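You operate a simulated robot arm through the tools that you are given. There is no shell and no other tool. Be economical: measure what you need, move in short steps, check, and stop when the job is done.

Carry out the task below with a simulated robot arm. There is one attempt and no reset: what you move stays moved.

TASK
Sieve the dusty beads through the red sieve, then pull out the black drawer.
Fine: sieve in the green shaker, all of the pink jug tipped in, jug back, shake lever worked till the beads are clean. Set down upright: pink jug.

Only the result counts: the job must be done as asked and must still hold three seconds after the hand-in. Knocking over, shifting, dropping, spilling or breaking anything else fails it.

THE ROBOT
A 6-joint arm with a fingered hand, hanging from a carriage that runs on a gantry, over the field with the corners [-239.9, 2.7], [-241.2, -125.3], [18.8, -127.8], [20.1, 0.1] (x, y) and turns from -322 to 366 degrees about z. Base frame: it is fixed where the carriage stands at the start and does not move with it; the origin is on the floor, on the carriage's upright axis, x ahead of it, y to its left, z up. Readings come in cm, degrees, newtons and seconds.
It reaches about 92.3 cm from its shoulder. Its first joint turns from -166.0 to 166.0 degrees. Places, roughly: black drawer [20, -10, 80]; grey hopper [-130, 10, 120]; seat of the green shaker [20, -10, 90]; shake lever [30, -30, 90]. Payload 4 kg.
The tool frame sits at the grasp point between the pads (the TCP): z along the fingers, y along the line on which they close. The tips reach 3 cm beyond it. The gripper opens to 10.4 cm. The gripper's body begins 3.5 cm behind the TCP. The gripper is a hand of 5 fingers: y runs from the thumb to the fingers, the wrist lies at [-1.5, -11.3, -19] in the tool frame, and closing takes about 1.5 s.
Orientation is told as [roll, pitch, yaw] about the base's x, y, z axes, in that order, counted from this pose: with the fingers straight down and the wrist toward the robot, the tool's x, y and z point along [0, 1, 0], [1, 0, 0] and [0, 0, -1] of the base frame.

THE INTERFACE
- The arm moves only by the tool move_arm. Its argument "series" is a list that holds one entry, the list of rows, each a list of 6 numbers: the turn, a rotation vector about the tool's x, y, z in units of 4 degrees (1.0 is 4 degrees), then the shift along the tool's x, y, z in units of 30 mm (1.0 is 30 mm). In form: [[[wx, wy, wz, dx, dy, dz], ...]]. A call has 1 to 12 rows; each row shifts and turns the commanded pose from where the row before left it, along the tool's axes as they then stand. "fingers" is the gripper command, from -1 (fully open) to 1 (shut), values between in proportion, set as the call begins (left out, the last holds). A call with a number of a shift or a turn outside -1 to 1 is refused whole. Each row takes 0.2 s and may step no farther than 5 cm and 8.6 degrees from the row before; otherwise, or with a gripper value out of range, the whole call is refused. Where a pose cannot be reached the arm comes as near as it can. A force on the tool above 40 N (or 10 N above the force at the start of the call, whichever is more), or a blocked arm, ends the call early, and 0.2 s more pass. Each finger travels about 4.5 cm/s and halts on what it meets, pressing with about 31 N; the grip force reading is that of the motor and also rises with nothing between the fingers. The clock runs only during rows and for 0.2 s after the last one: add rows that do not move to give the fingers time. The reply holds the time, the measured pose of the TCP, the force on the tool along the base axes, the opening and the grip force, in the units named above and with some noise, with the torque about the TCP (base axes, N m) and any sound that the robot's microphone picked up.
- Cameras (640 x 400 px; columns grow to the right, rows downward): "scene" is now at [25.6, 1.13, 178.98]; the picture's right is [0.18, -0.98, 0.00], its down [-0.92, -0.17, -0.36] and it looks along [0.36, 0.06, -0.93] (base axes); focal length 226 px, centre (320, 200). "wrist" rides on the gripper at [6, -8.3, -12] in the tool frame; the picture's right is [-0.79, 0.29, -0.54], its down [-0.56, -0.71, 0.44] and it looks along [-0.26, 0.65, 0.72] (tool axes); focal length 234 px, centre (320, 200). There is no depth. A picture from a camera that has moved, and an enlarged one, comes with that camera's place and axes in the base frame and with its lens.
- capture(camera): a new picture of that camera. The clock stands still meanwhile.
- raise_lower(by): slides the trunk up (or, below 0, down) by that many cm; the arm and the scene camera ride with it, the base frame stays. It gives what a move gives, with no picture.
- steer(legs): drives the robot by 1 to 6 legs, each [ahead, left, turn to the left] in cm, cm and degrees, along the robot's own axes; the way and the turn of a leg run together, so that a leg with both is an arc; at most 150 cm and 180 degrees a leg. The arm and the cameras ride along, it lands a little off, and it stops where it bumps. It keeps to its track: a leg is cut to what the track allows. It gives what a move gives.
- finger_targets(index, middle, ring, little, thumb_bend, thumb_turn): sets how far each is bent, from 0 (flat) to 1 (curled in); at 0.3 the hand is open as for a grip, at 0.7 the pads meet at the TCP. One left out holds its place. A second passes; each finger stops where it meets its share of the squeeze, and holds until it gets a number again. A gripper value or a shape takes the hand back. It gives what a move gives, with no picture; readings hold the bend of each and the force on index, middle, ring, little, thumb and palm. thumb_turn goes from beside the hand (0) to across from the fingers (1), as for a grip.
- preshape(shape): the hand has 5 fingers and takes this shape, open, in about a second: jaw (thumb against the fingers, like two jaws); tri (thumb and two fingers); tip (a fingertip pinch); poke (one finger out to press); point (the index stretched); flat (the hand flat); cup (the hand cupped); fist (a fist). The gripper value then closes the fingers along that shape, each until it touches; the sizes above hold for jaw. It gives what a move gives, with no picture.
- turn_head(pan, tilt): turns the head with the scene camera to pan (to the left, within 155 degrees either way) and tilt (down, from -29 to 69), counted from straight ahead of the robot. It gives what a move gives.
- close_up(camera, box): a new picture of the part [left, top, right, bottom] of that camera's present view, enlarged. The clock stands still meanwhile.
- sign_off(): hands the job in; it is judged then, once.

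Work in short steps. Places have to be worked out from the pictures, the camera data and where the tool is seen: move nearer, look again, correct. Check each grasp and each placing, and mend what went wrong. You have 120 turns and 98 pictures in all, those below and enlarged ones among them. Open the gripper and draw the arm clear of the work before you hand the job in, unless the task says otherwise.

The tools are called after "Call:" by a JSON object that holds its "name" and its "arguments". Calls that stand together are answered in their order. move_arm: Moves the arm, as the interface text tells. Its arguments: {"type":"object","properties":{"series":{"type":"array","items":{"type":"array","items":{"type":"array","items":{"type":"number"}}}},"fingers":{"type":"number"}},"required":["series"]} The other tools are called the same way: raise_lower (by) slides the trunk up or down; preshape (shape) gives the hand a shape; finger_targets (index, middle, ring, little, thumb_bend, thumb_turn) moves the fingers one by one; steer (legs) drives the base; turn_head (pan, tilt) turns the head that bears the scene camera; capture (camera) takes a picture; close_up (camera, box) takes an enlarged picture of a part of a camera's view; sign_off () hands the job in.

At the start:

```text
clock: 0.0
position: [49.32, -25.17, 110.53]
tool_rot: [0.0, -0.1, 0.0]
contact_force: [0.3, 0.1, 0.5]
wrist_torque: [-0.03, 0.01, -0.01]
width: 10.36
grasp_force: 0.1
shape: jaw
bend: [0.3, 0.3, 0.3, 0.3, 0.3, 0.97]
finger forces: [0.0, 0.0, 0.0, 0.0, 0.0, 0.0]
trunk travel left (down, up): [-52.5, 7.3]
robot x, y, heading: [-0.18, 0.27, 0.2]
head pan, tilt: [10.3, 68.8]
```

scene: 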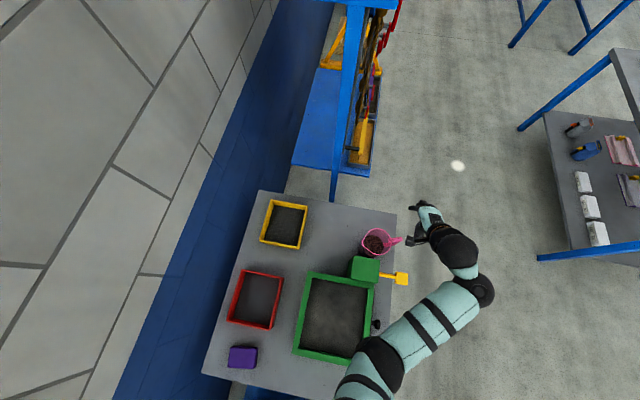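
wrist: 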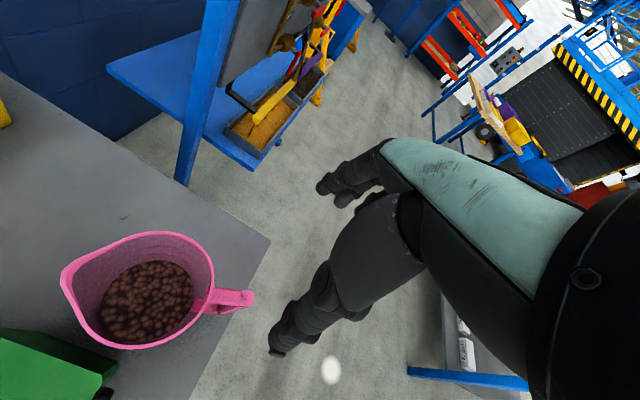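

The scene shows red/yellow sieves, the green shaker with a yellow lever and the pink jug with beads. I take enlarged views to judge the details.

Call:
{"name": "close_up", "arguments": {"camera": "scene", "box": [200, 180, 440, 400]}}

Call:
{"name": "close_up", "arguments": {"camera": "scene", "box": [330, 220, 430, 290]}}

```text
1.82 times, centred on (320, 290) of scene
camera zoom: at [25.6, 1.13, 178.98], right [0.18, -0.98, 0.0], down [-0.92, -0.17, -0.36], along [0.36, 0.06, -0.93], focal length 411 px, centre (320, 36)
```

zoom: 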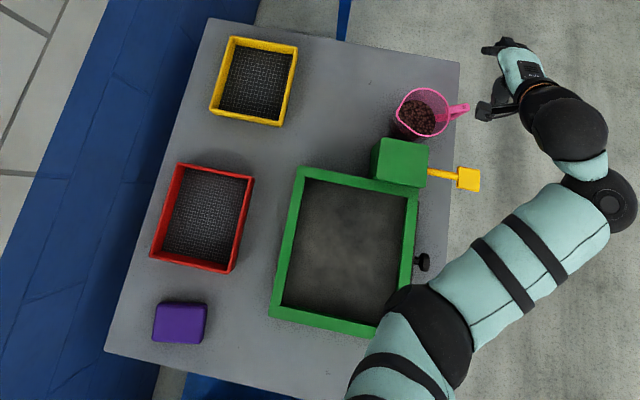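

```text
5.71 times, centred on (380, 255) of scene
camera zoom: at [25.6, 1.13, 178.98], right [0.18, -0.98, 0.0], down [-0.92, -0.17, -0.36], along [0.36, 0.06, -0.93], focal length 1291 px, centre (-23, -114)
```

zoom: 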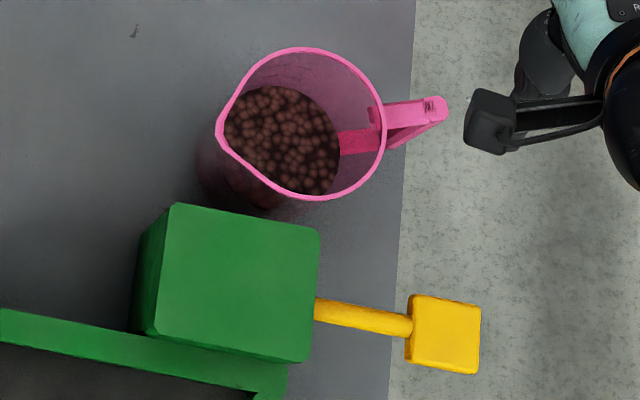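

I back the robot off toward -y to view the station from the side and clear the arm of the view.

Call:
{"name": "steer", "arguments": {"legs": [[0, -45, 0]]}}

Call:
{"name": "turn_head", "arguments": {"pan": 60, "tilt": 50}}

Call:
{"name": "capture", "arguments": {"camera": "scene"}}

```text
clock: 2.7
position: [49.07, -69.31, 110.55]
tool_rot: [0.1, 0.0, -0.4]
contact_force: [0.3, 0.4, 0.0]
wrist_torque: [0.01, 0.01, -0.02]
width: 10.35
grasp_force: 0.0
shape: jaw
bend: [0.3, 0.3, 0.3, 0.3, 0.3, 0.97]
finger forces: [0.0, 0.0, 0.0, 0.1, 0.0, 0.0]
trunk travel left (down, up): [-52.5, 7.3]
robot x, y, heading: [-0.32, -43.95, -0.0]
head pan, tilt: [10.3, 68.8]
```

```text
clock: 3.9
position: [48.99, -69.33, 110.53]
tool_rot: [0.0, -0.1, -0.4]
contact_force: [0.1, 0.7, -0.3]
wrist_torque: [-0.05, 0.0, 0.01]
width: 10.36
grasp_force: 0.0
shape: jaw
bend: [0.3, 0.3, 0.3, 0.3, 0.3, 0.97]
finger forces: [0.0, 0.1, 0.1, 0.0, 0.1, 0.0]
trunk travel left (down, up): [-52.5, 7.3]
robot x, y, heading: [-0.42, -44.33, -0.1]
head pan, tilt: [60.0, 50.0]
```

```text
93 pictures are left
camera scene: at [23.87, -37.18, 181.17], right [0.86, -0.51, 0.0], down [-0.39, -0.66, -0.64], along [0.32, 0.55, -0.77], focal length 226 px, centre (320, 200)
```

scene: 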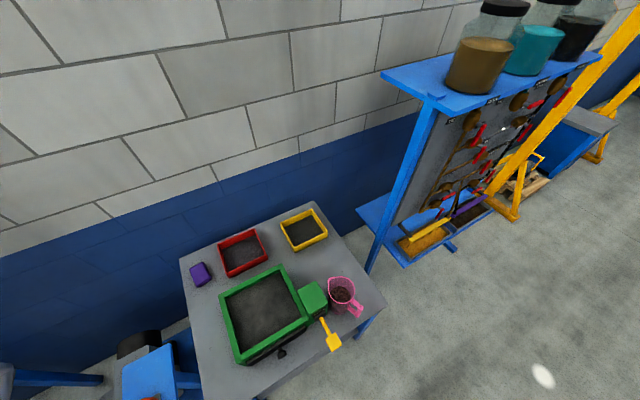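

The view is clear. I drive further back and turn the robot to face the station (heading 90).

Call:
{"name": "steer", "arguments": {"legs": [[0, -40, 0], [0, 0, 90]]}}

Call:
{"name": "turn_head", "arguments": {"pan": 0, "tilt": 40}}

Call:
{"name": "capture", "arguments": {"camera": "scene"}}

```text
clock: 10.1
position: [25.23, -34.13, 110.46]
tool_rot: [0.0, 0.0, 89.4]
contact_force: [0.7, 0.4, 0.0]
wrist_torque: [0.02, -0.01, 0.0]
width: 10.34
grasp_force: 0.1
shape: jaw
bend: [0.3, 0.3, 0.3, 0.3, 0.3, 0.97]
finger forces: [0.0, 0.0, 0.0, 0.1, 0.0, 0.1]
trunk travel left (down, up): [-52.5, 7.3]
robot x, y, heading: [-0.29, -83.47, 89.5]
head pan, tilt: [60.0, 50.0]
```

```text
clock: 11.4
position: [25.23, -34.17, 110.65]
tool_rot: [0.0, 0.0, 89.4]
contact_force: [0.2, -0.6, -0.7]
wrist_torque: [0.03, -0.02, 0.01]
width: 10.34
grasp_force: 0.0
shape: jaw
bend: [0.3, 0.3, 0.3, 0.3, 0.3, 0.97]
finger forces: [0.0, 0.0, 0.0, 0.0, 0.0, 0.1]
trunk travel left (down, up): [-52.5, 7.3]
robot x, y, heading: [-0.2, -83.08, 89.4]
head pan, tilt: [0.0, 40.0]
```

```text
92 pictures are left
camera scene: at [-0.02, -54.58, 182.59], right [1.0, -0.01, 0.0], down [-0.01, -0.64, -0.77], along [0.01, 0.77, -0.64], focal length 226 px, centre (320, 200)
```

scene: 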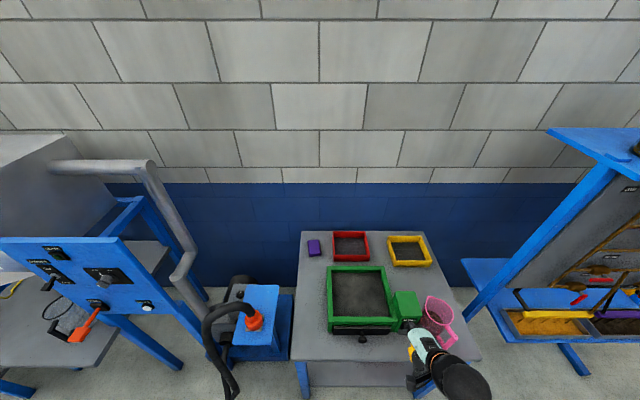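

A front view: the drawer's knob is on the front of the shaker. I back off and lower the trunk for a flatter view to gauge heights.

Call:
{"name": "steer", "arguments": {"legs": [[-35, 0, 0]]}}

Call:
{"name": "raise_lower", "arguments": {"by": -45}}

Call:
{"name": "turn_head", "arguments": {"pan": -10, "tilt": 25}}

Call:
{"name": "close_up", "arguments": {"camera": "scene", "box": [220, 120, 500, 295]}}

```text
clock: 13.7
position: [24.92, -68.73, 110.53]
tool_rot: [-0.1, 0.0, 89.5]
contact_force: [0.2, 0.2, 0.4]
wrist_torque: [-0.05, 0.01, 0.01]
width: 10.4
grasp_force: 0.0
shape: jaw
bend: [0.3, 0.3, 0.3, 0.3, 0.3, 0.97]
finger forces: [0.0, 0.1, 0.0, 0.0, 0.0, 0.0]
trunk travel left (down, up): [-52.5, 7.3]
robot x, y, heading: [-0.95, -117.7, 89.3]
head pan, tilt: [0.0, 40.0]
```

```text
refused: -45 is not a number from -40 to 40
```

```text
clock: 14.5
position: [24.98, -68.64, 110.45]
tool_rot: [-0.1, 0.0, 89.4]
contact_force: [0.7, -0.4, -0.9]
wrist_torque: [-0.02, -0.01, 0.01]
width: 10.37
grasp_force: 0.1
shape: jaw
bend: [0.3, 0.3, 0.3, 0.3, 0.3, 0.97]
finger forces: [0.0, 0.0, 0.1, 0.0, 0.0, 0.0]
trunk travel left (down, up): [-52.5, 7.3]
robot x, y, heading: [-0.8, -117.29, 89.4]
head pan, tilt: [-10.0, 25.0]
```

```text
2.29 times, centred on (360, 208) of scene
camera zoom: at [1.25, -88.5, 184.92], right [0.98, -0.18, 0.0], down [-0.08, -0.42, -0.91], along [0.17, 0.89, -0.42], focal length 516 px, centre (229, 183)
```

zoom: 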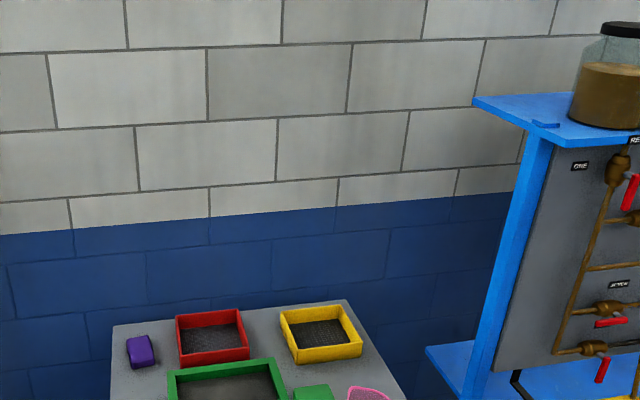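

Lower by 40 and look again.

Call:
{"name": "raise_lower", "arguments": {"by": -40}}

Call:
{"name": "close_up", "arguments": {"camera": "scene", "box": [260, 140, 480, 280]}}

```text
clock: 18.3
position: [24.92, -68.74, 70.49]
tool_rot: [0.0, 0.0, 89.3]
contact_force: [0.7, 0.3, 0.7]
wrist_torque: [-0.02, 0.0, 0.0]
width: 10.38
grasp_force: 0.0
shape: jaw
bend: [0.3, 0.3, 0.3, 0.3, 0.3, 0.97]
finger forces: [0.1, 0.0, 0.0, 0.0, 0.1, 0.1]
trunk travel left (down, up): [-12.5, 47.3]
robot x, y, heading: [-0.49, -117.77, 89.6]
head pan, tilt: [-10.0, 25.0]
```

```text
2.86 times, centred on (370, 210) of scene
camera zoom: at [1.25, -88.5, 144.93], right [0.98, -0.18, 0.0], down [-0.08, -0.42, -0.91], along [0.17, 0.89, -0.42], focal length 645 px, centre (177, 171)
```

zoom: 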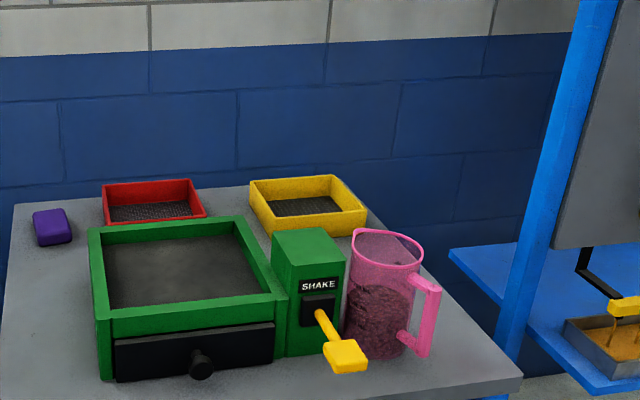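

The geometry: table z≈80, shaker frame top z≈90.3 (x 4..31, y -18..6), red sieve about 19×17 cm centred near (17.5, 24), jug centre (45,-17) rim z 97 with handle toward -y, drawer knob near (17,-23,85). I raise again and drive so the hand comes over the sieve's near wall.

Call:
{"name": "raise_lower", "arguments": {"by": 40}}

Call:
{"name": "steer", "arguments": {"legs": [[78, 7, 0]]}}

Call:
{"name": "turn_head", "arguments": {"pan": -15, "tilt": 65}}

Call:
{"name": "capture", "arguments": {"camera": "scene"}}

Call:
{"name": "capture", "arguments": {"camera": "wrist"}}

```text
clock: 22.1
position: [25.05, -68.55, 110.43]
tool_rot: [0.0, -0.1, 89.4]
contact_force: [0.1, -0.3, 0.4]
wrist_torque: [0.02, 0.0, -0.02]
width: 10.39
grasp_force: 0.1
shape: jaw
bend: [0.3, 0.3, 0.3, 0.3, 0.3, 0.97]
finger forces: [0.0, 0.1, 0.0, 0.0, 0.0, 0.1]
trunk travel left (down, up): [-52.5, 7.3]
robot x, y, heading: [-0.71, -117.67, 89.2]
head pan, tilt: [-10.0, 25.0]
```

```text
clock: 26.4
position: [18.55, 10.63, 110.48]
tool_rot: [0.1, 0.0, 89.6]
contact_force: [1.2, -0.1, -0.1]
wrist_torque: [0.02, 0.02, -0.03]
width: 10.38
grasp_force: 0.0
shape: jaw
bend: [0.3, 0.3, 0.3, 0.3, 0.3, 0.97]
finger forces: [0.1, 0.0, 0.0, 0.0, 0.1, 0.1]
trunk travel left (down, up): [-52.5, 7.3]
robot x, y, heading: [-6.86, -38.95, 89.4]
head pan, tilt: [-10.0, 25.0]
```

```text
clock: 27.5
position: [18.53, 10.62, 110.48]
tool_rot: [0.0, 0.0, 89.6]
contact_force: [0.2, -0.2, 0.6]
wrist_torque: [0.03, -0.04, 0.0]
width: 10.35
grasp_force: 0.1
shape: jaw
bend: [0.3, 0.3, 0.3, 0.3, 0.3, 0.97]
finger forces: [0.0, 0.0, 0.0, 0.0, 0.1, 0.0]
trunk travel left (down, up): [-52.5, 7.3]
robot x, y, heading: [-7.04, -38.41, 89.6]
head pan, tilt: [-15.0, 65.0]
```

```text
89 pictures are left
camera scene: at [-5.16, -12.44, 179.37], right [0.96, -0.27, 0.0], down [-0.24, -0.87, -0.42], along [0.11, 0.41, -0.91], focal length 226 px, centre (320, 200)
```

scene: 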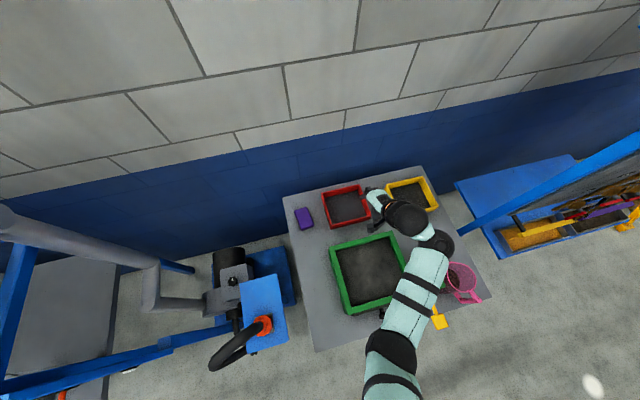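

```text
88 pictures are left
camera wrist: at [12.47, 2.42, 122.4], right [0.79, 0.28, 0.54], down [0.55, -0.71, -0.44], along [0.26, 0.65, -0.72], focal length 234 px, centre (320, 200)
```

wrist: 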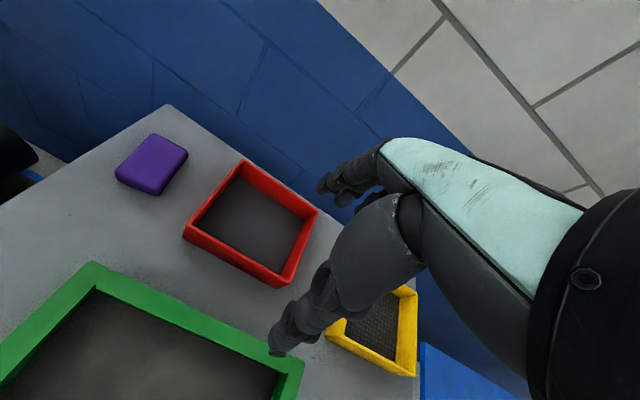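

Wrist view puts the sieve at x 8.3–25.5, y 16.4–32.4, top z≈86. I move above its near wall and descend to z≈93.

Call:
{"name": "move_arm", "arguments": {"series": [[[0, 0, 0, 0.27, 0.7, 0], [0, 0, 0, 0.27, 0.7, 0], [0, 0, 0, 0, 0.7, 0], [0, 0, 0, 0, 0, 1], [0, 0, 0, 0, 0, 1], [0, 0, 0, 0, 0, 1], [0, 0, 0, 0, 0, 1], [0, 0, 0, 0, 0, 1], [0, 0, 0, 0, 0, 0.8]]], "fingers": -1}}

Call:
{"name": "capture", "arguments": {"camera": "wrist"}}

Call:
{"name": "close_up", "arguments": {"camera": "scene", "box": [280, 150, 500, 330]}}

```text
clock: 29.5
position: [16.99, 17.05, 93.16]
tool_rot: [0.0, 0.0, 89.6]
contact_force: [0.5, -0.4, 0.2]
wrist_torque: [0.02, 0.02, 0.0]
width: 10.39
grasp_force: 0.1
shape: jaw
bend: [0.3, 0.3, 0.3, 0.3, 0.3, 0.97]
finger forces: [0.0, 0.0, 0.0, 0.0, 0.1, 0.0]
trunk travel left (down, up): [-52.5, 7.3]
robot x, y, heading: [-6.96, -38.22, 89.9]
head pan, tilt: [-15.0, 65.0]
```

```text
87 pictures are left
camera wrist: at [10.92, 8.78, 105.07], right [0.79, 0.28, 0.54], down [0.55, -0.71, -0.44], along [0.26, 0.65, -0.72], focal length 234 px, centre (320, 200)
```

wrist: 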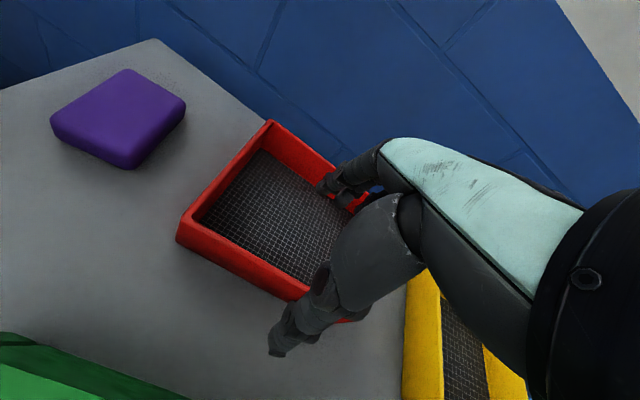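

```text
2.22 times, centred on (390, 240) of scene
camera zoom: at [-5.16, -12.45, 179.36], right [0.96, -0.27, 0.0], down [-0.24, -0.87, -0.42], along [0.11, 0.41, -0.91], focal length 502 px, centre (164, 111)
```

zoom: 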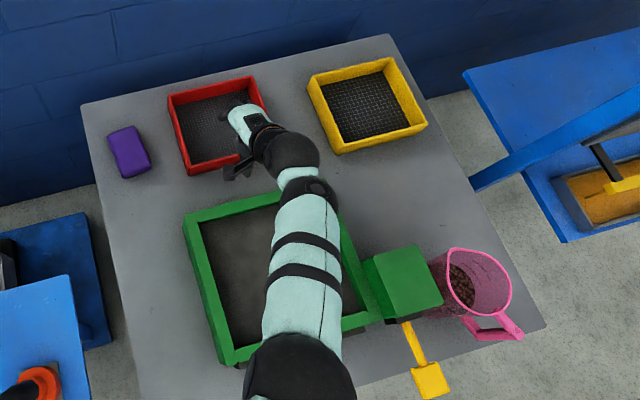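

The hand straddles the near wall. I descend to TCP z≈85.5.

Call:
{"name": "move_arm", "arguments": {"series": [[[0, 0, 0, 0, 0, 0.9], [0, 0, 0, 0, 0, 0.9], [0, 0, 0, 0, 0, 0.7]]]}}

Call:
{"name": "capture", "arguments": {"camera": "wrist"}}

```text
clock: 30.3
position: [16.28, 14.82, 88.51]
tool_rot: [0.0, 0.0, 89.5]
contact_force: [0.0, -0.2, 0.6]
wrist_torque: [-0.04, 0.0, -0.01]
width: 10.39
grasp_force: 0.1
shape: jaw
bend: [0.3, 0.3, 0.3, 0.3, 0.3, 0.97]
finger forces: [0.1, 0.0, 0.0, 0.0, 0.0, 0.0]
out of reach, approached as far as the arm can: row 2, 3
trunk travel left (down, up): [-52.5, 7.3]
robot x, y, heading: [-6.88, -38.3, 89.9]
head pan, tilt: [-15.0, 65.0]
```

```text
85 pictures are left
camera wrist: at [10.16, 6.72, 100.37], right [0.79, 0.28, 0.54], down [0.55, -0.71, -0.44], along [0.26, 0.65, -0.72], focal length 234 px, centre (320, 200)
```

wrist: 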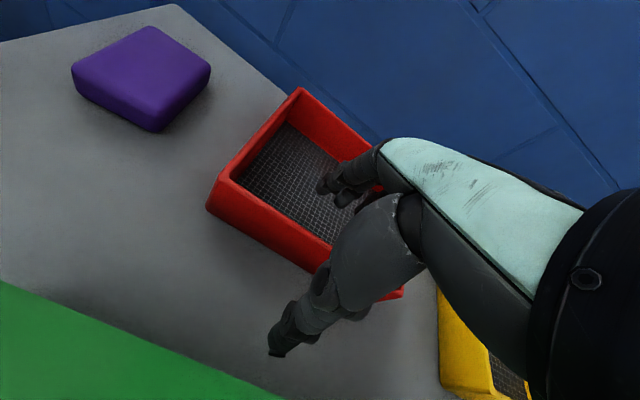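

The arm reached its limit; I lift it 20 cm, then lower the trunk 18 cm to gain reach.

Call:
{"name": "move_arm", "arguments": {"series": [[[0, 0, 0, 0, 0, -1], [0, 0, 0, 0, 0, -1], [0, 0, 0, 0, 0, -1], [0, 0, 0, 0, 0, -1], [0, 0, 0, 0, 0, -1], [0, 0, 0, 0, 0, -1], [0, 0, 0, 0, 0, -1]]]}}

Call:
{"name": "raise_lower", "arguments": {"by": -18}}

```text
clock: 31.9
position: [21.82, 23.53, 101.48]
tool_rot: [0.0, 0.1, 89.7]
contact_force: [0.0, 0.3, 0.6]
wrist_torque: [0.01, 0.0, -0.02]
width: 10.39
grasp_force: 0.1
shape: jaw
bend: [0.3, 0.3, 0.3, 0.3, 0.3, 0.97]
finger forces: [0.0, 0.0, 0.0, 0.0, 0.0, 0.1]
out of reach, approached as far as the arm can: row 1, 2, 3, 4, 5, 6, 7
trunk travel left (down, up): [-52.5, 7.3]
robot x, y, heading: [-7.02, -38.33, 89.5]
head pan, tilt: [-15.0, 65.0]
```

```text
clock: 33.4
position: [22.15, 25.03, 87.29]
tool_rot: [-0.5, -1.7, 90.0]
contact_force: [-3.4, 4.7, 21.8]
wrist_torque: [-1.83, 0.12, -0.36]
width: 10.39
grasp_force: 0.1
shape: jaw
bend: [0.3, 0.3, 0.3, 0.3, 0.12, 0.95]
finger forces: [0.0, 0.0, 0.1, 0.0, 29.6, 0.0]
trunk travel left (down, up): [-36.8, 23.0]
robot x, y, heading: [-7.15, -38.21, 89.6]
head pan, tilt: [-15.0, 65.0]
stopped: the force on the tool passed its limit at 46 N (the readings are from after the stop); the commanded pose is now the measured one
```

The arm drifted outward and the thumb touched something in the sieve. I raise the trunk and look.

Call:
{"name": "raise_lower", "arguments": {"by": 8}}

Call:
{"name": "capture", "arguments": {"camera": "wrist"}}

Call:
{"name": "capture", "arguments": {"camera": "scene"}}

```text
clock: 34.6
position: [22.14, 24.26, 94.54]
tool_rot: [-0.3, -0.9, 89.7]
contact_force: [0.4, -0.1, 0.0]
wrist_torque: [0.0, -0.01, -0.01]
width: 10.38
grasp_force: 0.1
shape: jaw
bend: [0.3, 0.3, 0.3, 0.3, 0.3, 0.97]
finger forces: [0.0, 0.0, 0.0, 0.1, 0.1, 0.1]
trunk travel left (down, up): [-44.8, 15.0]
robot x, y, heading: [-7.34, -38.41, 89.6]
head pan, tilt: [-15.0, 65.0]
```

```text
84 pictures are left
camera wrist: at [16.01, 15.82, 106.31], right [0.79, 0.28, 0.55], down [0.56, -0.7, -0.44], along [0.26, 0.66, -0.71], focal length 234 px, centre (320, 200)
```

wrist: 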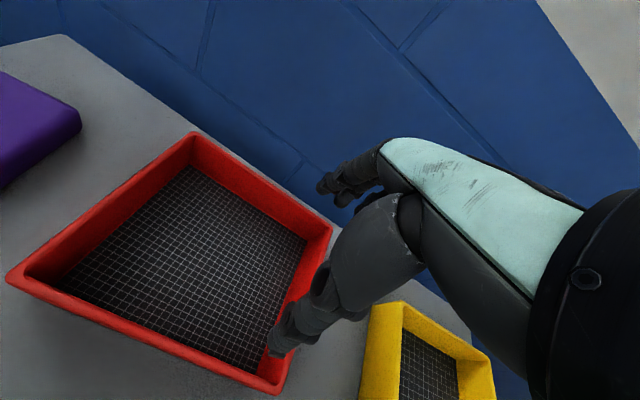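

```text
83 pictures are left
camera scene: at [-5.18, -12.44, 171.61], right [0.96, -0.27, 0.0], down [-0.24, -0.87, -0.42], along [0.11, 0.41, -0.91], focal length 226 px, centre (320, 200)
```

scene: 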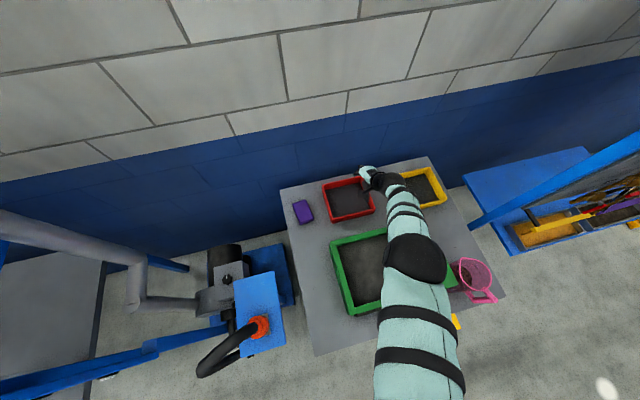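

The sieve hasn't moved. I'll raise up, retract the arm to its relaxed pose, and then reposition the base so that the trunk does the lowering.

Call:
{"name": "raise_lower", "arguments": {"by": 10}}

Call:
{"name": "move_arm", "arguments": {"series": [[[0, 0, 0, 0.3, -1, 0], [0, 0, 0, 0.3, -1, 0], [0, 0, 0, 0.3, -1, 0], [0, 0, 0, 0.3, -1, 0], [0, 0, 0, 0.3, -0.6, 0]]]}}

```text
clock: 35.9
position: [22.1, 24.34, 104.7]
tool_rot: [-0.3, -0.8, 89.7]
contact_force: [-0.4, -0.7, -0.2]
wrist_torque: [-0.01, -0.01, 0.0]
width: 10.37
grasp_force: 0.1
shape: jaw
bend: [0.3, 0.3, 0.3, 0.3, 0.3, 0.97]
finger forces: [0.1, 0.0, 0.0, 0.1, 0.1, 0.0]
trunk travel left (down, up): [-54.8, 5.0]
robot x, y, heading: [-7.18, -38.66, 89.6]
head pan, tilt: [-15.0, 65.0]
```

```text
clock: 37.1
position: [23.02, 18.03, 97.87]
tool_rot: [-0.2, -0.9, 89.8]
contact_force: [0.5, 0.3, -0.1]
wrist_torque: [-0.02, -0.02, -0.02]
width: 10.37
grasp_force: 0.1
shape: jaw
bend: [0.3, 0.3, 0.3, 0.3, 0.3, 0.97]
finger forces: [0.0, 0.1, 0.0, 0.0, 0.1, 0.1]
out of reach, approached as far as the arm can: row 1, 2, 3, 4, 5
trunk travel left (down, up): [-54.8, 5.0]
robot x, y, heading: [-6.85, -38.33, 89.3]
head pan, tilt: [-15.0, 65.0]
```

The arm seems stuck stretched out. I test small tangential motion with a hand turn to get it out of the stretched posture.

Call:
{"name": "move_arm", "arguments": {"series": [[[0, 0, 0, 0, 0, 0], [0, 0, 0, 0, 0, -1], [0, 0, 0, 0, 0, -1], [0, 0, 0, 0, 0, -1]]]}}

Call:
{"name": "capture", "arguments": {"camera": "scene"}}

```text
clock: 38.1
position: [25.69, 21.36, 104.24]
tool_rot: [-0.3, -0.9, 89.8]
contact_force: [-0.7, 0.0, -1.0]
wrist_torque: [0.01, -0.04, -0.01]
width: 10.4
grasp_force: 0.1
shape: jaw
bend: [0.3, 0.3, 0.3, 0.3, 0.3, 0.97]
finger forces: [0.0, 0.0, 0.0, 0.0, 0.0, 0.0]
out of reach, approached as far as the arm can: row 2, 3, 4
trunk travel left (down, up): [-54.8, 5.0]
robot x, y, heading: [-7.12, -38.19, 89.7]
head pan, tilt: [-15.0, 65.0]
```

```text
82 pictures are left
camera scene: at [-5.18, -12.44, 181.61], right [0.96, -0.27, 0.0], down [-0.24, -0.87, -0.42], along [0.11, 0.41, -0.91], focal length 226 px, centre (320, 200)
```

scene: 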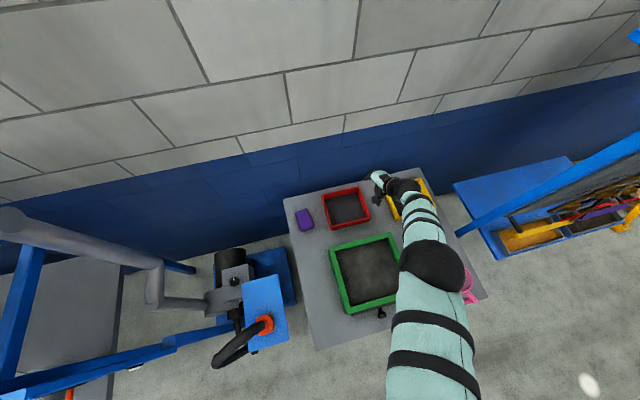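

From the stuck positions I fit the shoulder at about robot x,y and z≈159 with wrist reach ≈73 cm. I pull straight along the wrist-to-shoulder line to bend the elbow again.

Call:
{"name": "move_arm", "arguments": {"series": [[[0, 0, 0, 0.6, -0.95, -0.7], [0, 0, 0, 0.6, -0.95, -0.7], [0, 0, 0, 0.6, -0.95, -0.7], [0, 0, 0, 0.6, -0.95, -0.7]]]}}

```text
clock: 39.1
position: [18.09, 9.56, 112.2]
tool_rot: [-0.2, -0.9, 89.8]
contact_force: [1.5, -0.3, 1.2]
wrist_torque: [0.04, 0.01, 0.02]
width: 10.36
grasp_force: 0.0
shape: jaw
bend: [0.3, 0.3, 0.3, 0.3, 0.3, 0.97]
finger forces: [0.1, 0.0, 0.1, 0.0, 0.1, 0.0]
trunk travel left (down, up): [-54.8, 5.0]
robot x, y, heading: [-7.17, -38.13, 89.7]
head pan, tilt: [-15.0, 65.0]
```

Unstuck. I drive 7 cm ahead, then lower the trunk so that the TCP is at about z 92.

Call:
{"name": "steer", "arguments": {"legs": [[7.3, 1, 0]]}}

Call:
{"name": "raise_lower", "arguments": {"by": -19}}

Call:
{"name": "capture", "arguments": {"camera": "wrist"}}

```text
clock: 40.2
position: [17.16, 17.0, 112.16]
tool_rot: [-0.3, -0.9, 89.8]
contact_force: [-0.3, -0.2, -0.1]
wrist_torque: [0.0, 0.01, 0.0]
width: 10.39
grasp_force: 0.0
shape: jaw
bend: [0.3, 0.3, 0.3, 0.3, 0.3, 0.97]
finger forces: [0.0, 0.0, 0.0, 0.0, 0.0, 0.0]
trunk travel left (down, up): [-54.8, 5.0]
robot x, y, heading: [-7.82, -31.15, 89.7]
head pan, tilt: [-15.0, 65.0]
```

```text
clock: 42.2
position: [17.19, 17.0, 93.37]
tool_rot: [-0.3, -0.9, 89.9]
contact_force: [-0.1, 0.4, -1.1]
wrist_torque: [-0.02, 0.0, -0.01]
width: 10.38
grasp_force: 0.1
shape: jaw
bend: [0.3, 0.3, 0.3, 0.3, 0.3, 0.97]
finger forces: [0.1, 0.1, 0.1, 0.0, 0.0, 0.0]
trunk travel left (down, up): [-35.8, 24.0]
robot x, y, heading: [-8.38, -31.11, 90.1]
head pan, tilt: [-15.0, 65.0]
```

```text
81 pictures are left
camera wrist: at [11.12, 8.52, 105.02], right [0.79, 0.28, 0.55], down [0.56, -0.7, -0.44], along [0.26, 0.66, -0.71], focal length 234 px, centre (320, 200)
```

wrist: 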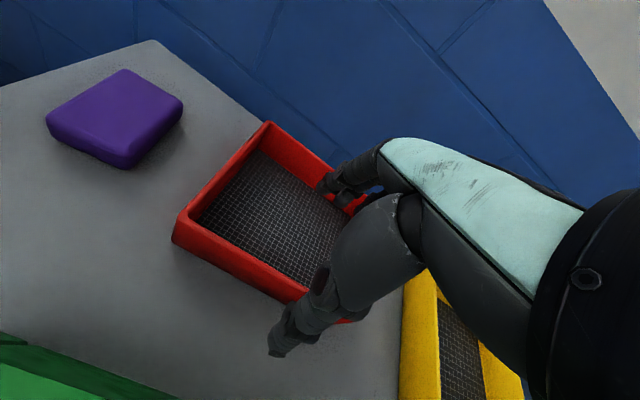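

Centred over the near wall. Descend to z≈86.

Call:
{"name": "move_arm", "arguments": {"series": [[[0, 0, 0, 0, 0, 0.9], [0, 0, 0, 0, 0, 0.9], [0, 0, 0, 0, 0, 0.7]]]}}

Call:
{"name": "close_up", "arguments": {"camera": "scene", "box": [280, 150, 500, 290]}}

```text
clock: 43.0
position: [17.23, 17.04, 85.79]
tool_rot: [-0.3, -0.9, 89.9]
contact_force: [0.1, -0.1, 0.0]
wrist_torque: [-0.02, 0.02, 0.02]
width: 10.37
grasp_force: 0.0
shape: jaw
bend: [0.3, 0.3, 0.3, 0.3, 0.3, 0.97]
finger forces: [0.1, 0.0, 0.1, 0.1, 0.0, 0.0]
trunk travel left (down, up): [-35.8, 24.0]
robot x, y, heading: [-8.0, -30.84, 89.7]
head pan, tilt: [-15.0, 65.0]
```

```text
2.86 times, centred on (390, 220) of scene
camera zoom: at [-6.16, -5.13, 162.62], right [0.96, -0.26, 0.0], down [-0.24, -0.87, -0.42], along [0.11, 0.41, -0.91], focal length 645 px, centre (120, 143)
```

zoom: 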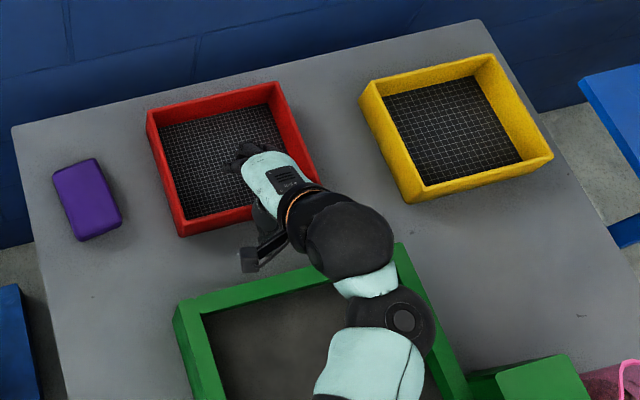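

No contact, hand straddles. Close the grip.

Call:
{"name": "move_arm", "arguments": {"series": [[[0, 0, 0, 0, 0, 0], [0, 0, 0, 0, 0, 0], [0, 0, 0, 0, 0, 0], [0, 0, 0, 0, 0, 0], [0, 0, 0, 0, 0, 0], [0, 0, 0, 0, 0, 0], [0, 0, 0, 0, 0, 0], [0, 0, 0, 0, 0, 0]]], "fingers": 1}}

Call:
{"name": "capture", "arguments": {"camera": "wrist"}}

```text
clock: 44.9
position: [17.23, 17.14, 85.7]
tool_rot: [-0.3, -0.8, 89.8]
contact_force: [-0.4, -0.1, 0.6]
wrist_torque: [0.01, 0.06, 0.05]
width: 0.13
grasp_force: 30.8
shape: jaw
bend: [0.7, 0.7, 0.7, 0.59, 0.74, 1.0]
finger forces: [16.6, 7.5, 2.9, 0.6, 27.5, 0.0]
trunk travel left (down, up): [-35.8, 24.0]
robot x, y, heading: [-8.41, -31.16, 89.4]
head pan, tilt: [-15.0, 65.0]
```

```text
79 pictures are left
camera wrist: at [11.23, 8.59, 97.42], right [0.79, 0.28, 0.55], down [0.56, -0.7, -0.44], along [0.26, 0.66, -0.71], focal length 234 px, centre (320, 200)
```

wrist: 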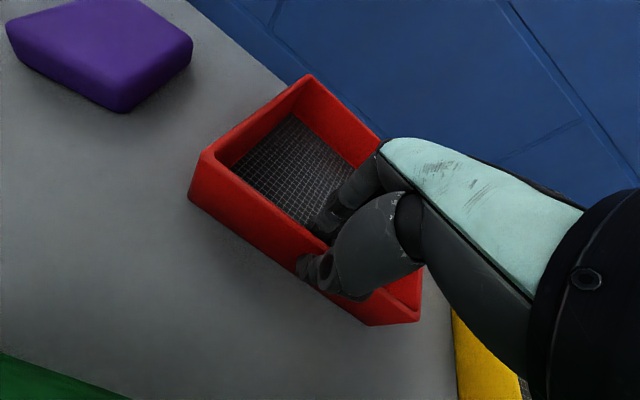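

It seems pinched. Test by lifting 4 cm and checking.

Call:
{"name": "move_arm", "arguments": {"series": [[[0, 0, 0, 0, 0, -0.3], [0, 0, 0, 0, 0, -0.5], [0, 0, 0, 0, 0, -0.5]]]}}

Call:
{"name": "capture", "arguments": {"camera": "wrist"}}

Call:
{"name": "close_up", "arguments": {"camera": "scene", "box": [280, 150, 500, 290]}}

```text
clock: 45.6
position: [17.16, 17.25, 89.61]
tool_rot: [-0.3, -0.9, 90.0]
contact_force: [-0.1, 0.3, -1.2]
wrist_torque: [-0.09, 0.0, -0.01]
width: 0.17
grasp_force: 30.9
shape: jaw
bend: [0.7, 0.7, 0.7, 0.59, 0.75, 1.0]
finger forces: [19.7, 6.9, 2.8, 0.4, 29.3, 0.1]
trunk travel left (down, up): [-35.8, 24.0]
robot x, y, heading: [-8.04, -31.13, 89.8]
head pan, tilt: [-15.0, 65.0]
```

```text
78 pictures are left
camera wrist: at [11.09, 8.62, 101.4], right [0.79, 0.28, 0.55], down [0.56, -0.7, -0.44], along [0.26, 0.66, -0.71], focal length 234 px, centre (320, 200)
```

wrist: 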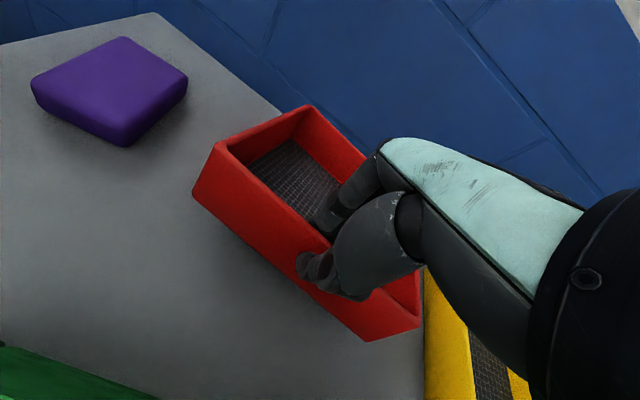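

```text
2.86 times, centred on (390, 220) of scene
camera zoom: at [-6.16, -5.13, 162.61], right [0.96, -0.26, 0.0], down [-0.24, -0.87, -0.42], along [0.11, 0.41, -0.91], focal length 645 px, centre (120, 143)
```

zoom: 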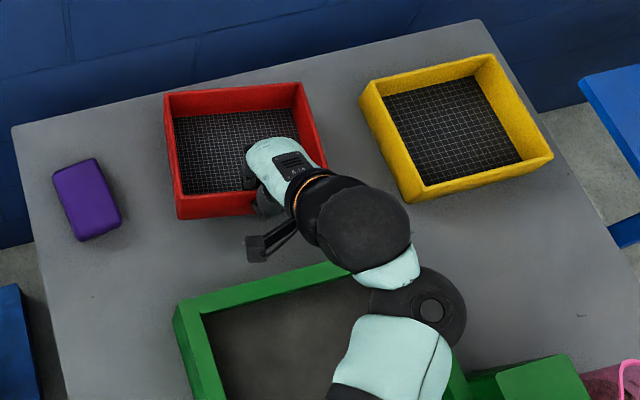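

The sieve is held but droops at the far side. I lift further to see how it hangs.

Call:
{"name": "move_arm", "arguments": {"series": [[[0, 0, 0, 0, 0, -0.7], [0, 0, 0, 0, 0, -0.7], [0, 0, 0, 0, 0, -0.7], [0, 0, 0, 0, 0, -0.7], [0, 0, 0, 0, 0, -0.7]]]}}

Call:
{"name": "capture", "arguments": {"camera": "wrist"}}

Call:
{"name": "close_up", "arguments": {"camera": "scene", "box": [280, 150, 500, 290]}}

```text
clock: 46.9
position: [17.37, 18.22, 98.4]
tool_rot: [-0.3, -1.1, 89.8]
contact_force: [-0.5, 0.3, -1.3]
wrist_torque: [-0.12, 0.02, 0.01]
width: 0.18
grasp_force: 31.3
shape: jaw
bend: [0.7, 0.7, 0.7, 0.59, 0.75, 1.0]
finger forces: [19.8, 6.8, 2.8, 0.5, 29.6, 0.0]
out of reach, approached as far as the arm can: row 4, 5
trunk travel left (down, up): [-35.8, 24.0]
robot x, y, heading: [-7.71, -31.2, 89.9]
head pan, tilt: [-15.0, 65.0]
```

```text
76 pictures are left
camera wrist: at [11.29, 9.78, 110.1], right [0.79, 0.28, 0.55], down [0.56, -0.7, -0.45], along [0.26, 0.66, -0.7], focal length 234 px, centre (320, 200)
```

wrist: 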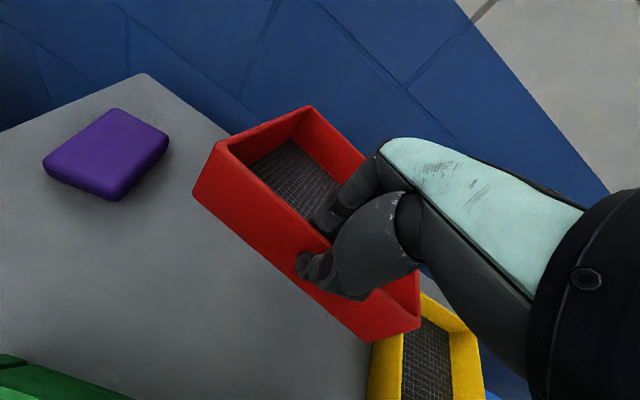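

```text
2.86 times, centred on (390, 220) of scene
camera zoom: at [-6.16, -5.13, 162.61], right [0.96, -0.26, 0.0], down [-0.24, -0.87, -0.42], along [0.11, 0.41, -0.91], focal length 645 px, centre (120, 143)
```

zoom: 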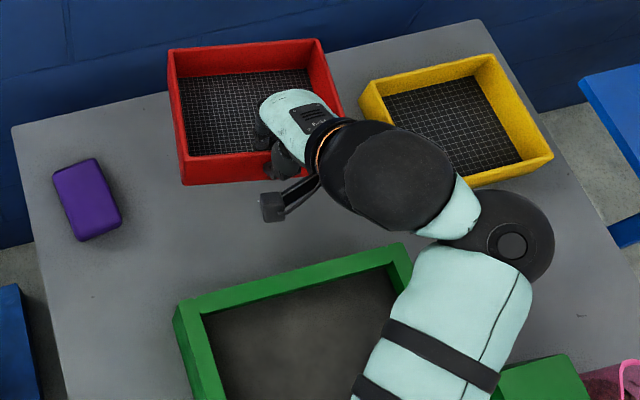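

The sieve is held firmly (≈1 N), yawed about -10° and drooping about 10°. I correct the attitude by turning the hand, raise the trunk and drive back over the shaker.

Call:
{"name": "raise_lower", "arguments": {"by": 12}}

Call:
{"name": "move_arm", "arguments": {"series": [[[0, 0, -0.8, 0, 0, 0], [0, 0, -0.8, 0, 0, 0], [0, 0, -0.8, 0, 0, 0], [-0.8, 0, 0, 0, 0, 0], [-0.8, 0, 0, 0, 0, 0], [-0.8, 0, 0, 0, 0, 0]]]}}

Call:
{"name": "steer", "arguments": {"legs": [[-30, 0, 0]]}}

Call:
{"name": "capture", "arguments": {"camera": "wrist"}}

Call:
{"name": "capture", "arguments": {"camera": "scene"}}

```text
clock: 48.4
position: [17.41, 18.29, 110.44]
tool_rot: [-0.4, -1.0, 89.8]
contact_force: [-0.3, 0.2, -2.3]
wrist_torque: [-0.12, 0.01, -0.01]
width: 0.2
grasp_force: 31.1
shape: jaw
bend: [0.7, 0.7, 0.7, 0.59, 0.75, 1.0]
finger forces: [19.7, 6.8, 2.8, 0.4, 29.5, 0.0]
trunk travel left (down, up): [-47.8, 12.0]
robot x, y, heading: [-7.94, -31.43, 89.9]
head pan, tilt: [-15.0, 65.0]
```

```text
clock: 49.8
position: [17.67, 19.26, 109.3]
tool_rot: [-0.4, -10.7, 99.5]
contact_force: [-0.5, 0.5, -0.7]
wrist_torque: [-0.13, 0.0, 0.0]
width: 0.17
grasp_force: 31.4
shape: jaw
bend: [0.7, 0.7, 0.7, 0.58, 0.75, 1.0]
finger forces: [19.6, 6.7, 2.8, 0.3, 29.5, 0.1]
out of reach, approached as far as the arm can: row 1, 2, 3
trunk travel left (down, up): [-47.8, 12.0]
robot x, y, heading: [-8.43, -31.05, 89.7]
head pan, tilt: [-15.0, 65.0]
```

```text
clock: 51.8
position: [17.45, -11.26, 109.31]
tool_rot: [-0.7, -10.6, 99.2]
contact_force: [0.1, -0.8, -2.0]
wrist_torque: [-0.13, 0.01, 0.04]
width: 0.18
grasp_force: 30.6
shape: jaw
bend: [0.7, 0.7, 0.7, 0.58, 0.75, 1.0]
finger forces: [19.7, 6.7, 2.8, 0.3, 29.6, 0.1]
trunk travel left (down, up): [-47.8, 12.0]
robot x, y, heading: [-8.56, -61.38, 89.6]
head pan, tilt: [-15.0, 65.0]
```

```text
74 pictures are left
camera wrist: at [13.14, -22.44, 119.4], right [0.74, 0.31, 0.59], down [0.65, -0.52, -0.55], along [0.14, 0.8, -0.58], focal length 234 px, centre (320, 200)
```

wrist: 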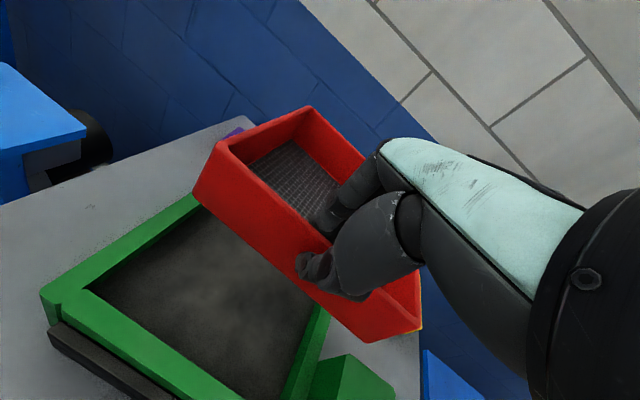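

```text
73 pictures are left
camera scene: at [-6.31, -35.52, 174.61], right [0.96, -0.27, 0.0], down [-0.24, -0.87, -0.42], along [0.11, 0.41, -0.91], focal length 226 px, centre (320, 200)
```

scene: 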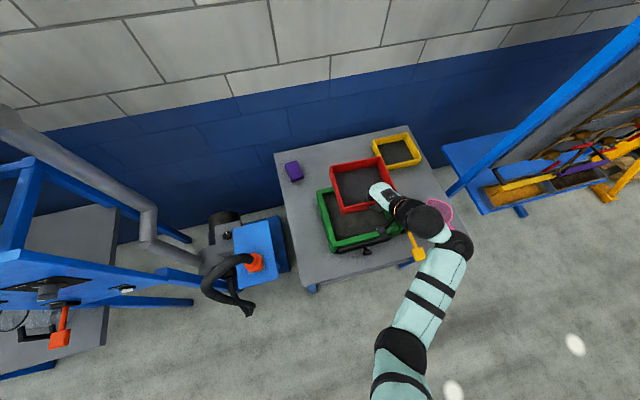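

The sieve is now level, yaw ≈0, centred near (17.4,-3.4); the seat centre is about (17.3,-5.9). I shift 2.5 cm back and lower the trunk 10 cm.

Call:
{"name": "steer", "arguments": {"legs": [[-2.5, 0, 0]]}}

Call:
{"name": "raise_lower", "arguments": {"by": -10}}

Call:
{"name": "capture", "arguments": {"camera": "wrist"}}

Call:
{"name": "close_up", "arguments": {"camera": "scene", "box": [280, 120, 480, 260]}}

```text
clock: 52.6
position: [17.43, -13.74, 109.25]
tool_rot: [-0.6, -10.6, 99.2]
contact_force: [0.5, -0.3, -2.1]
wrist_torque: [-0.1, 0.01, -0.01]
width: 0.15
grasp_force: 30.7
shape: jaw
bend: [0.7, 0.7, 0.7, 0.58, 0.75, 1.0]
finger forces: [19.8, 6.7, 2.9, 0.3, 29.6, 0.0]
trunk travel left (down, up): [-47.8, 12.0]
robot x, y, heading: [-8.49, -63.53, 89.6]
head pan, tilt: [-15.0, 65.0]
```

```text
clock: 54.0
position: [17.54, -13.72, 99.29]
tool_rot: [-0.5, -10.7, 99.3]
contact_force: [0.4, 0.0, -0.9]
wrist_torque: [-0.13, 0.04, -0.04]
width: 0.18
grasp_force: 31.0
shape: jaw
bend: [0.7, 0.7, 0.7, 0.58, 0.75, 1.0]
finger forces: [19.8, 6.7, 2.9, 0.3, 29.5, 0.0]
trunk travel left (down, up): [-37.8, 22.0]
robot x, y, heading: [-8.07, -63.88, 89.6]
head pan, tilt: [-15.0, 65.0]
```

```text
72 pictures are left
camera wrist: at [13.11, -24.95, 109.4], right [0.74, 0.31, 0.59], down [0.65, -0.52, -0.55], along [0.14, 0.8, -0.58], focal length 234 px, centre (320, 200)
```

wrist: 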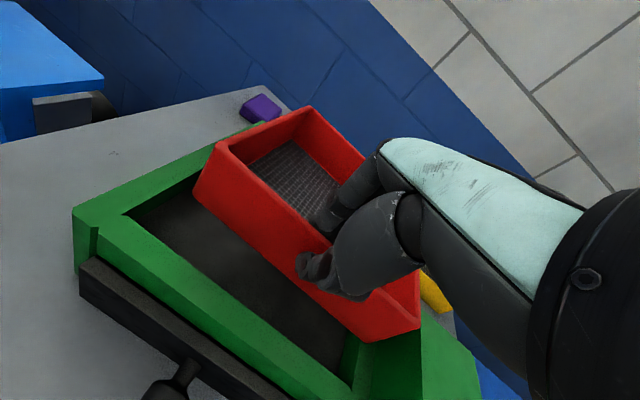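

```text
2.86 times, centred on (380, 190) of scene
camera zoom: at [-6.34, -38.03, 164.62], right [0.96, -0.27, 0.0], down [-0.24, -0.87, -0.42], along [0.11, 0.41, -0.91], focal length 645 px, centre (149, 229)
```

zoom: 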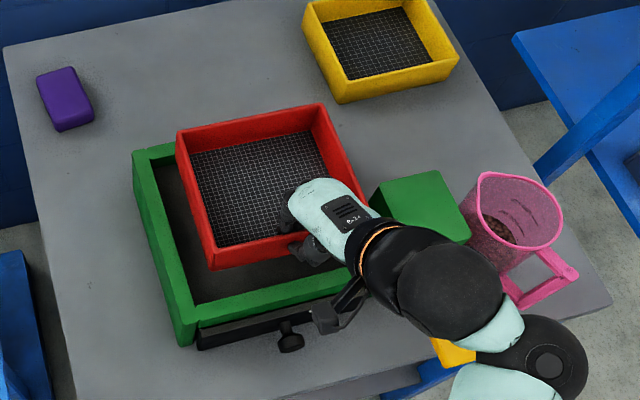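

Good alignment. Lower with the arm 5 cm vertically in 1 cm steps.

Call:
{"name": "move_arm", "arguments": {"series": [[[0, 0, 0, 0, -0.06, 0.327], [0, 0, 0, 0, -0.06, 0.327], [0, 0, 0, 0, -0.06, 0.327], [0, 0, 0, 0, -0.06, 0.327], [0, 0, 0, 0, -0.06, 0.327]]]}}

Call:
{"name": "close_up", "arguments": {"camera": "scene", "box": [300, 140, 420, 240]}}

```text
clock: 55.2
position: [17.49, -13.81, 94.37]
tool_rot: [-0.5, -10.6, 99.3]
contact_force: [-0.2, 0.2, -1.8]
wrist_torque: [-0.15, 0.01, 0.03]
width: 0.15
grasp_force: 31.0
shape: jaw
bend: [0.7, 0.7, 0.7, 0.58, 0.75, 1.0]
finger forces: [19.7, 6.7, 3.0, 0.3, 29.5, 0.0]
trunk travel left (down, up): [-37.8, 22.0]
robot x, y, heading: [-8.26, -64.1, 89.5]
head pan, tilt: [-15.0, 65.0]
```

```text
4.00 times, centred on (360, 190) of scene
camera zoom: at [-6.34, -38.04, 164.61], right [0.96, -0.27, 0.0], down [-0.24, -0.87, -0.42], along [0.11, 0.41, -0.91], focal length 904 px, centre (160, 240)
```

zoom: 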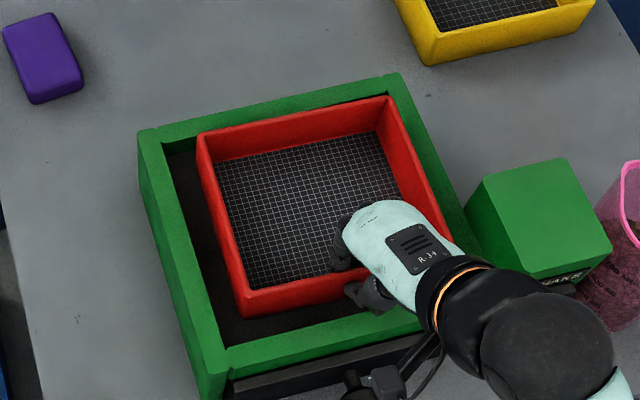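

Well centred. Continue lowering until contact.

Call:
{"name": "move_arm", "arguments": {"series": [[[0, 0, 0, 0, 0, 0.3], [0, 0, 0, 0, 0, 0.3], [0, 0, 0, 0, 0, 0.2], [0, 0, 0, 0, 0, 0.2], [0, 0, 0, 0, 0, 0.2], [0, 0, 0, 0, 0, 0]]]}}

Call:
{"name": "close_up", "arguments": {"camera": "scene", "box": [300, 140, 420, 240]}}

```text
clock: 55.8
position: [17.86, -12.86, 93.7]
tool_rot: [-1.3, -11.7, 99.4]
contact_force: [-2.4, -4.0, 17.0]
wrist_torque: [-0.22, 0.06, 0.07]
width: 0.32
grasp_force: 31.1
shape: jaw
bend: [0.7, 0.7, 0.7, 0.58, 0.76, 1.0]
finger forces: [20.2, 8.2, 3.0, 0.0, 35.5, 0.1]
trunk travel left (down, up): [-37.8, 22.0]
robot x, y, heading: [-8.16, -64.04, 89.5]
head pan, tilt: [-15.0, 65.0]
stopped in row 3: the force on the tool passed its limit at 44 N (the readings are from after the stop); the commanded pose is now the measured one
```

```text
4.00 times, centred on (360, 190) of scene
camera zoom: at [-6.34, -38.03, 164.63], right [0.96, -0.27, 0.0], down [-0.24, -0.87, -0.42], along [0.11, 0.41, -0.91], focal length 904 px, centre (160, 240)
```

zoom: 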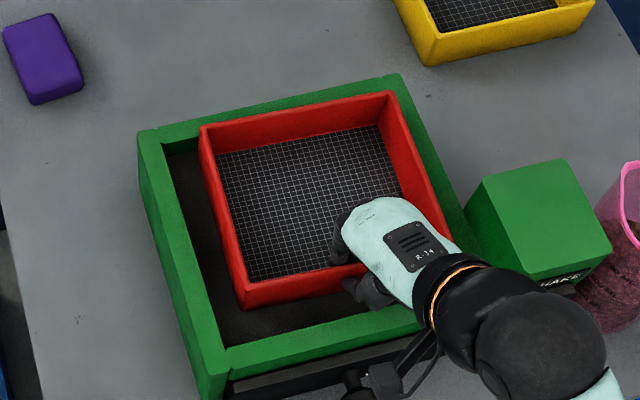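

The sieve rests (contact at ≈44 N, floor ≈87.5). I open the hand partly and lift straight up.

Call:
{"name": "move_arm", "arguments": {"series": [[[0, 0, 0, 0, 0, 0], [0, 0, 0, 0, 0, 0], [0, 0, 0, 0, 0, 0], [0, 0, 0, 0, 0, 0], [0, 0, 0, 0, 0, 0]]], "fingers": 0.3}}

Call:
{"name": "move_arm", "arguments": {"series": [[[0, 0, 0, 0, 0.06, -0.327], [0, 0, 0, 0, 0.06, -0.327], [0, 0, 0, 0, 0.06, -0.327], [0, 0, 0, 0, 0.06, -0.327], [0, 0, 0, 0, 0.06, -0.327]]]}}

Call:
{"name": "close_up", "arguments": {"camera": "scene", "box": [300, 140, 420, 240]}}

```text
clock: 57.0
position: [17.72, -13.02, 93.25]
tool_rot: [-1.1, -11.2, 99.4]
contact_force: [-0.1, -0.1, 0.3]
wrist_torque: [0.0, 0.03, 0.04]
width: 3.6
grasp_force: 0.1
shape: jaw
bend: [0.74, 0.51, 0.49, 0.71, 0.73, 1.0]
finger forces: [0.0, 0.1, 0.0, 0.1, 0.0, 0.0]
trunk travel left (down, up): [-37.8, 22.0]
robot x, y, heading: [-8.07, -63.92, 89.5]
head pan, tilt: [-15.0, 65.0]
```

```text
clock: 58.2
position: [17.65, -13.12, 98.39]
tool_rot: [-1.1, -11.4, 99.4]
contact_force: [0.6, 0.5, -0.5]
wrist_torque: [0.01, 0.04, 0.03]
width: 3.61
grasp_force: 0.0
shape: jaw
bend: [0.74, 0.51, 0.49, 0.71, 0.73, 1.0]
finger forces: [0.1, 0.1, 0.0, 0.0, 0.0, 0.0]
trunk travel left (down, up): [-37.8, 22.0]
robot x, y, heading: [-8.31, -63.92, 89.3]
head pan, tilt: [-15.0, 65.0]
```

```text
4.00 times, centred on (360, 190) of scene
camera zoom: at [-6.34, -38.05, 164.61], right [0.96, -0.27, 0.0], down [-0.24, -0.87, -0.42], along [0.11, 0.41, -0.91], focal length 904 px, centre (160, 240)
```

zoom: 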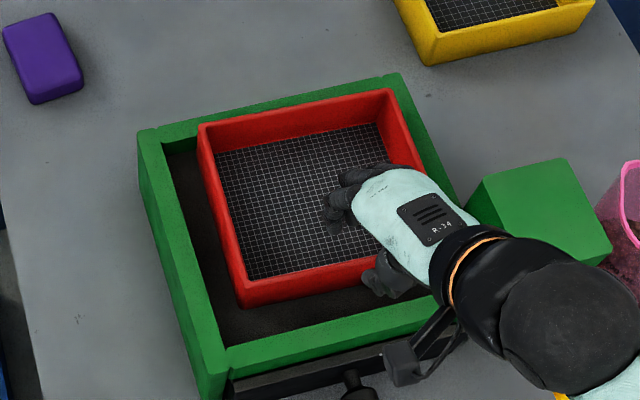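

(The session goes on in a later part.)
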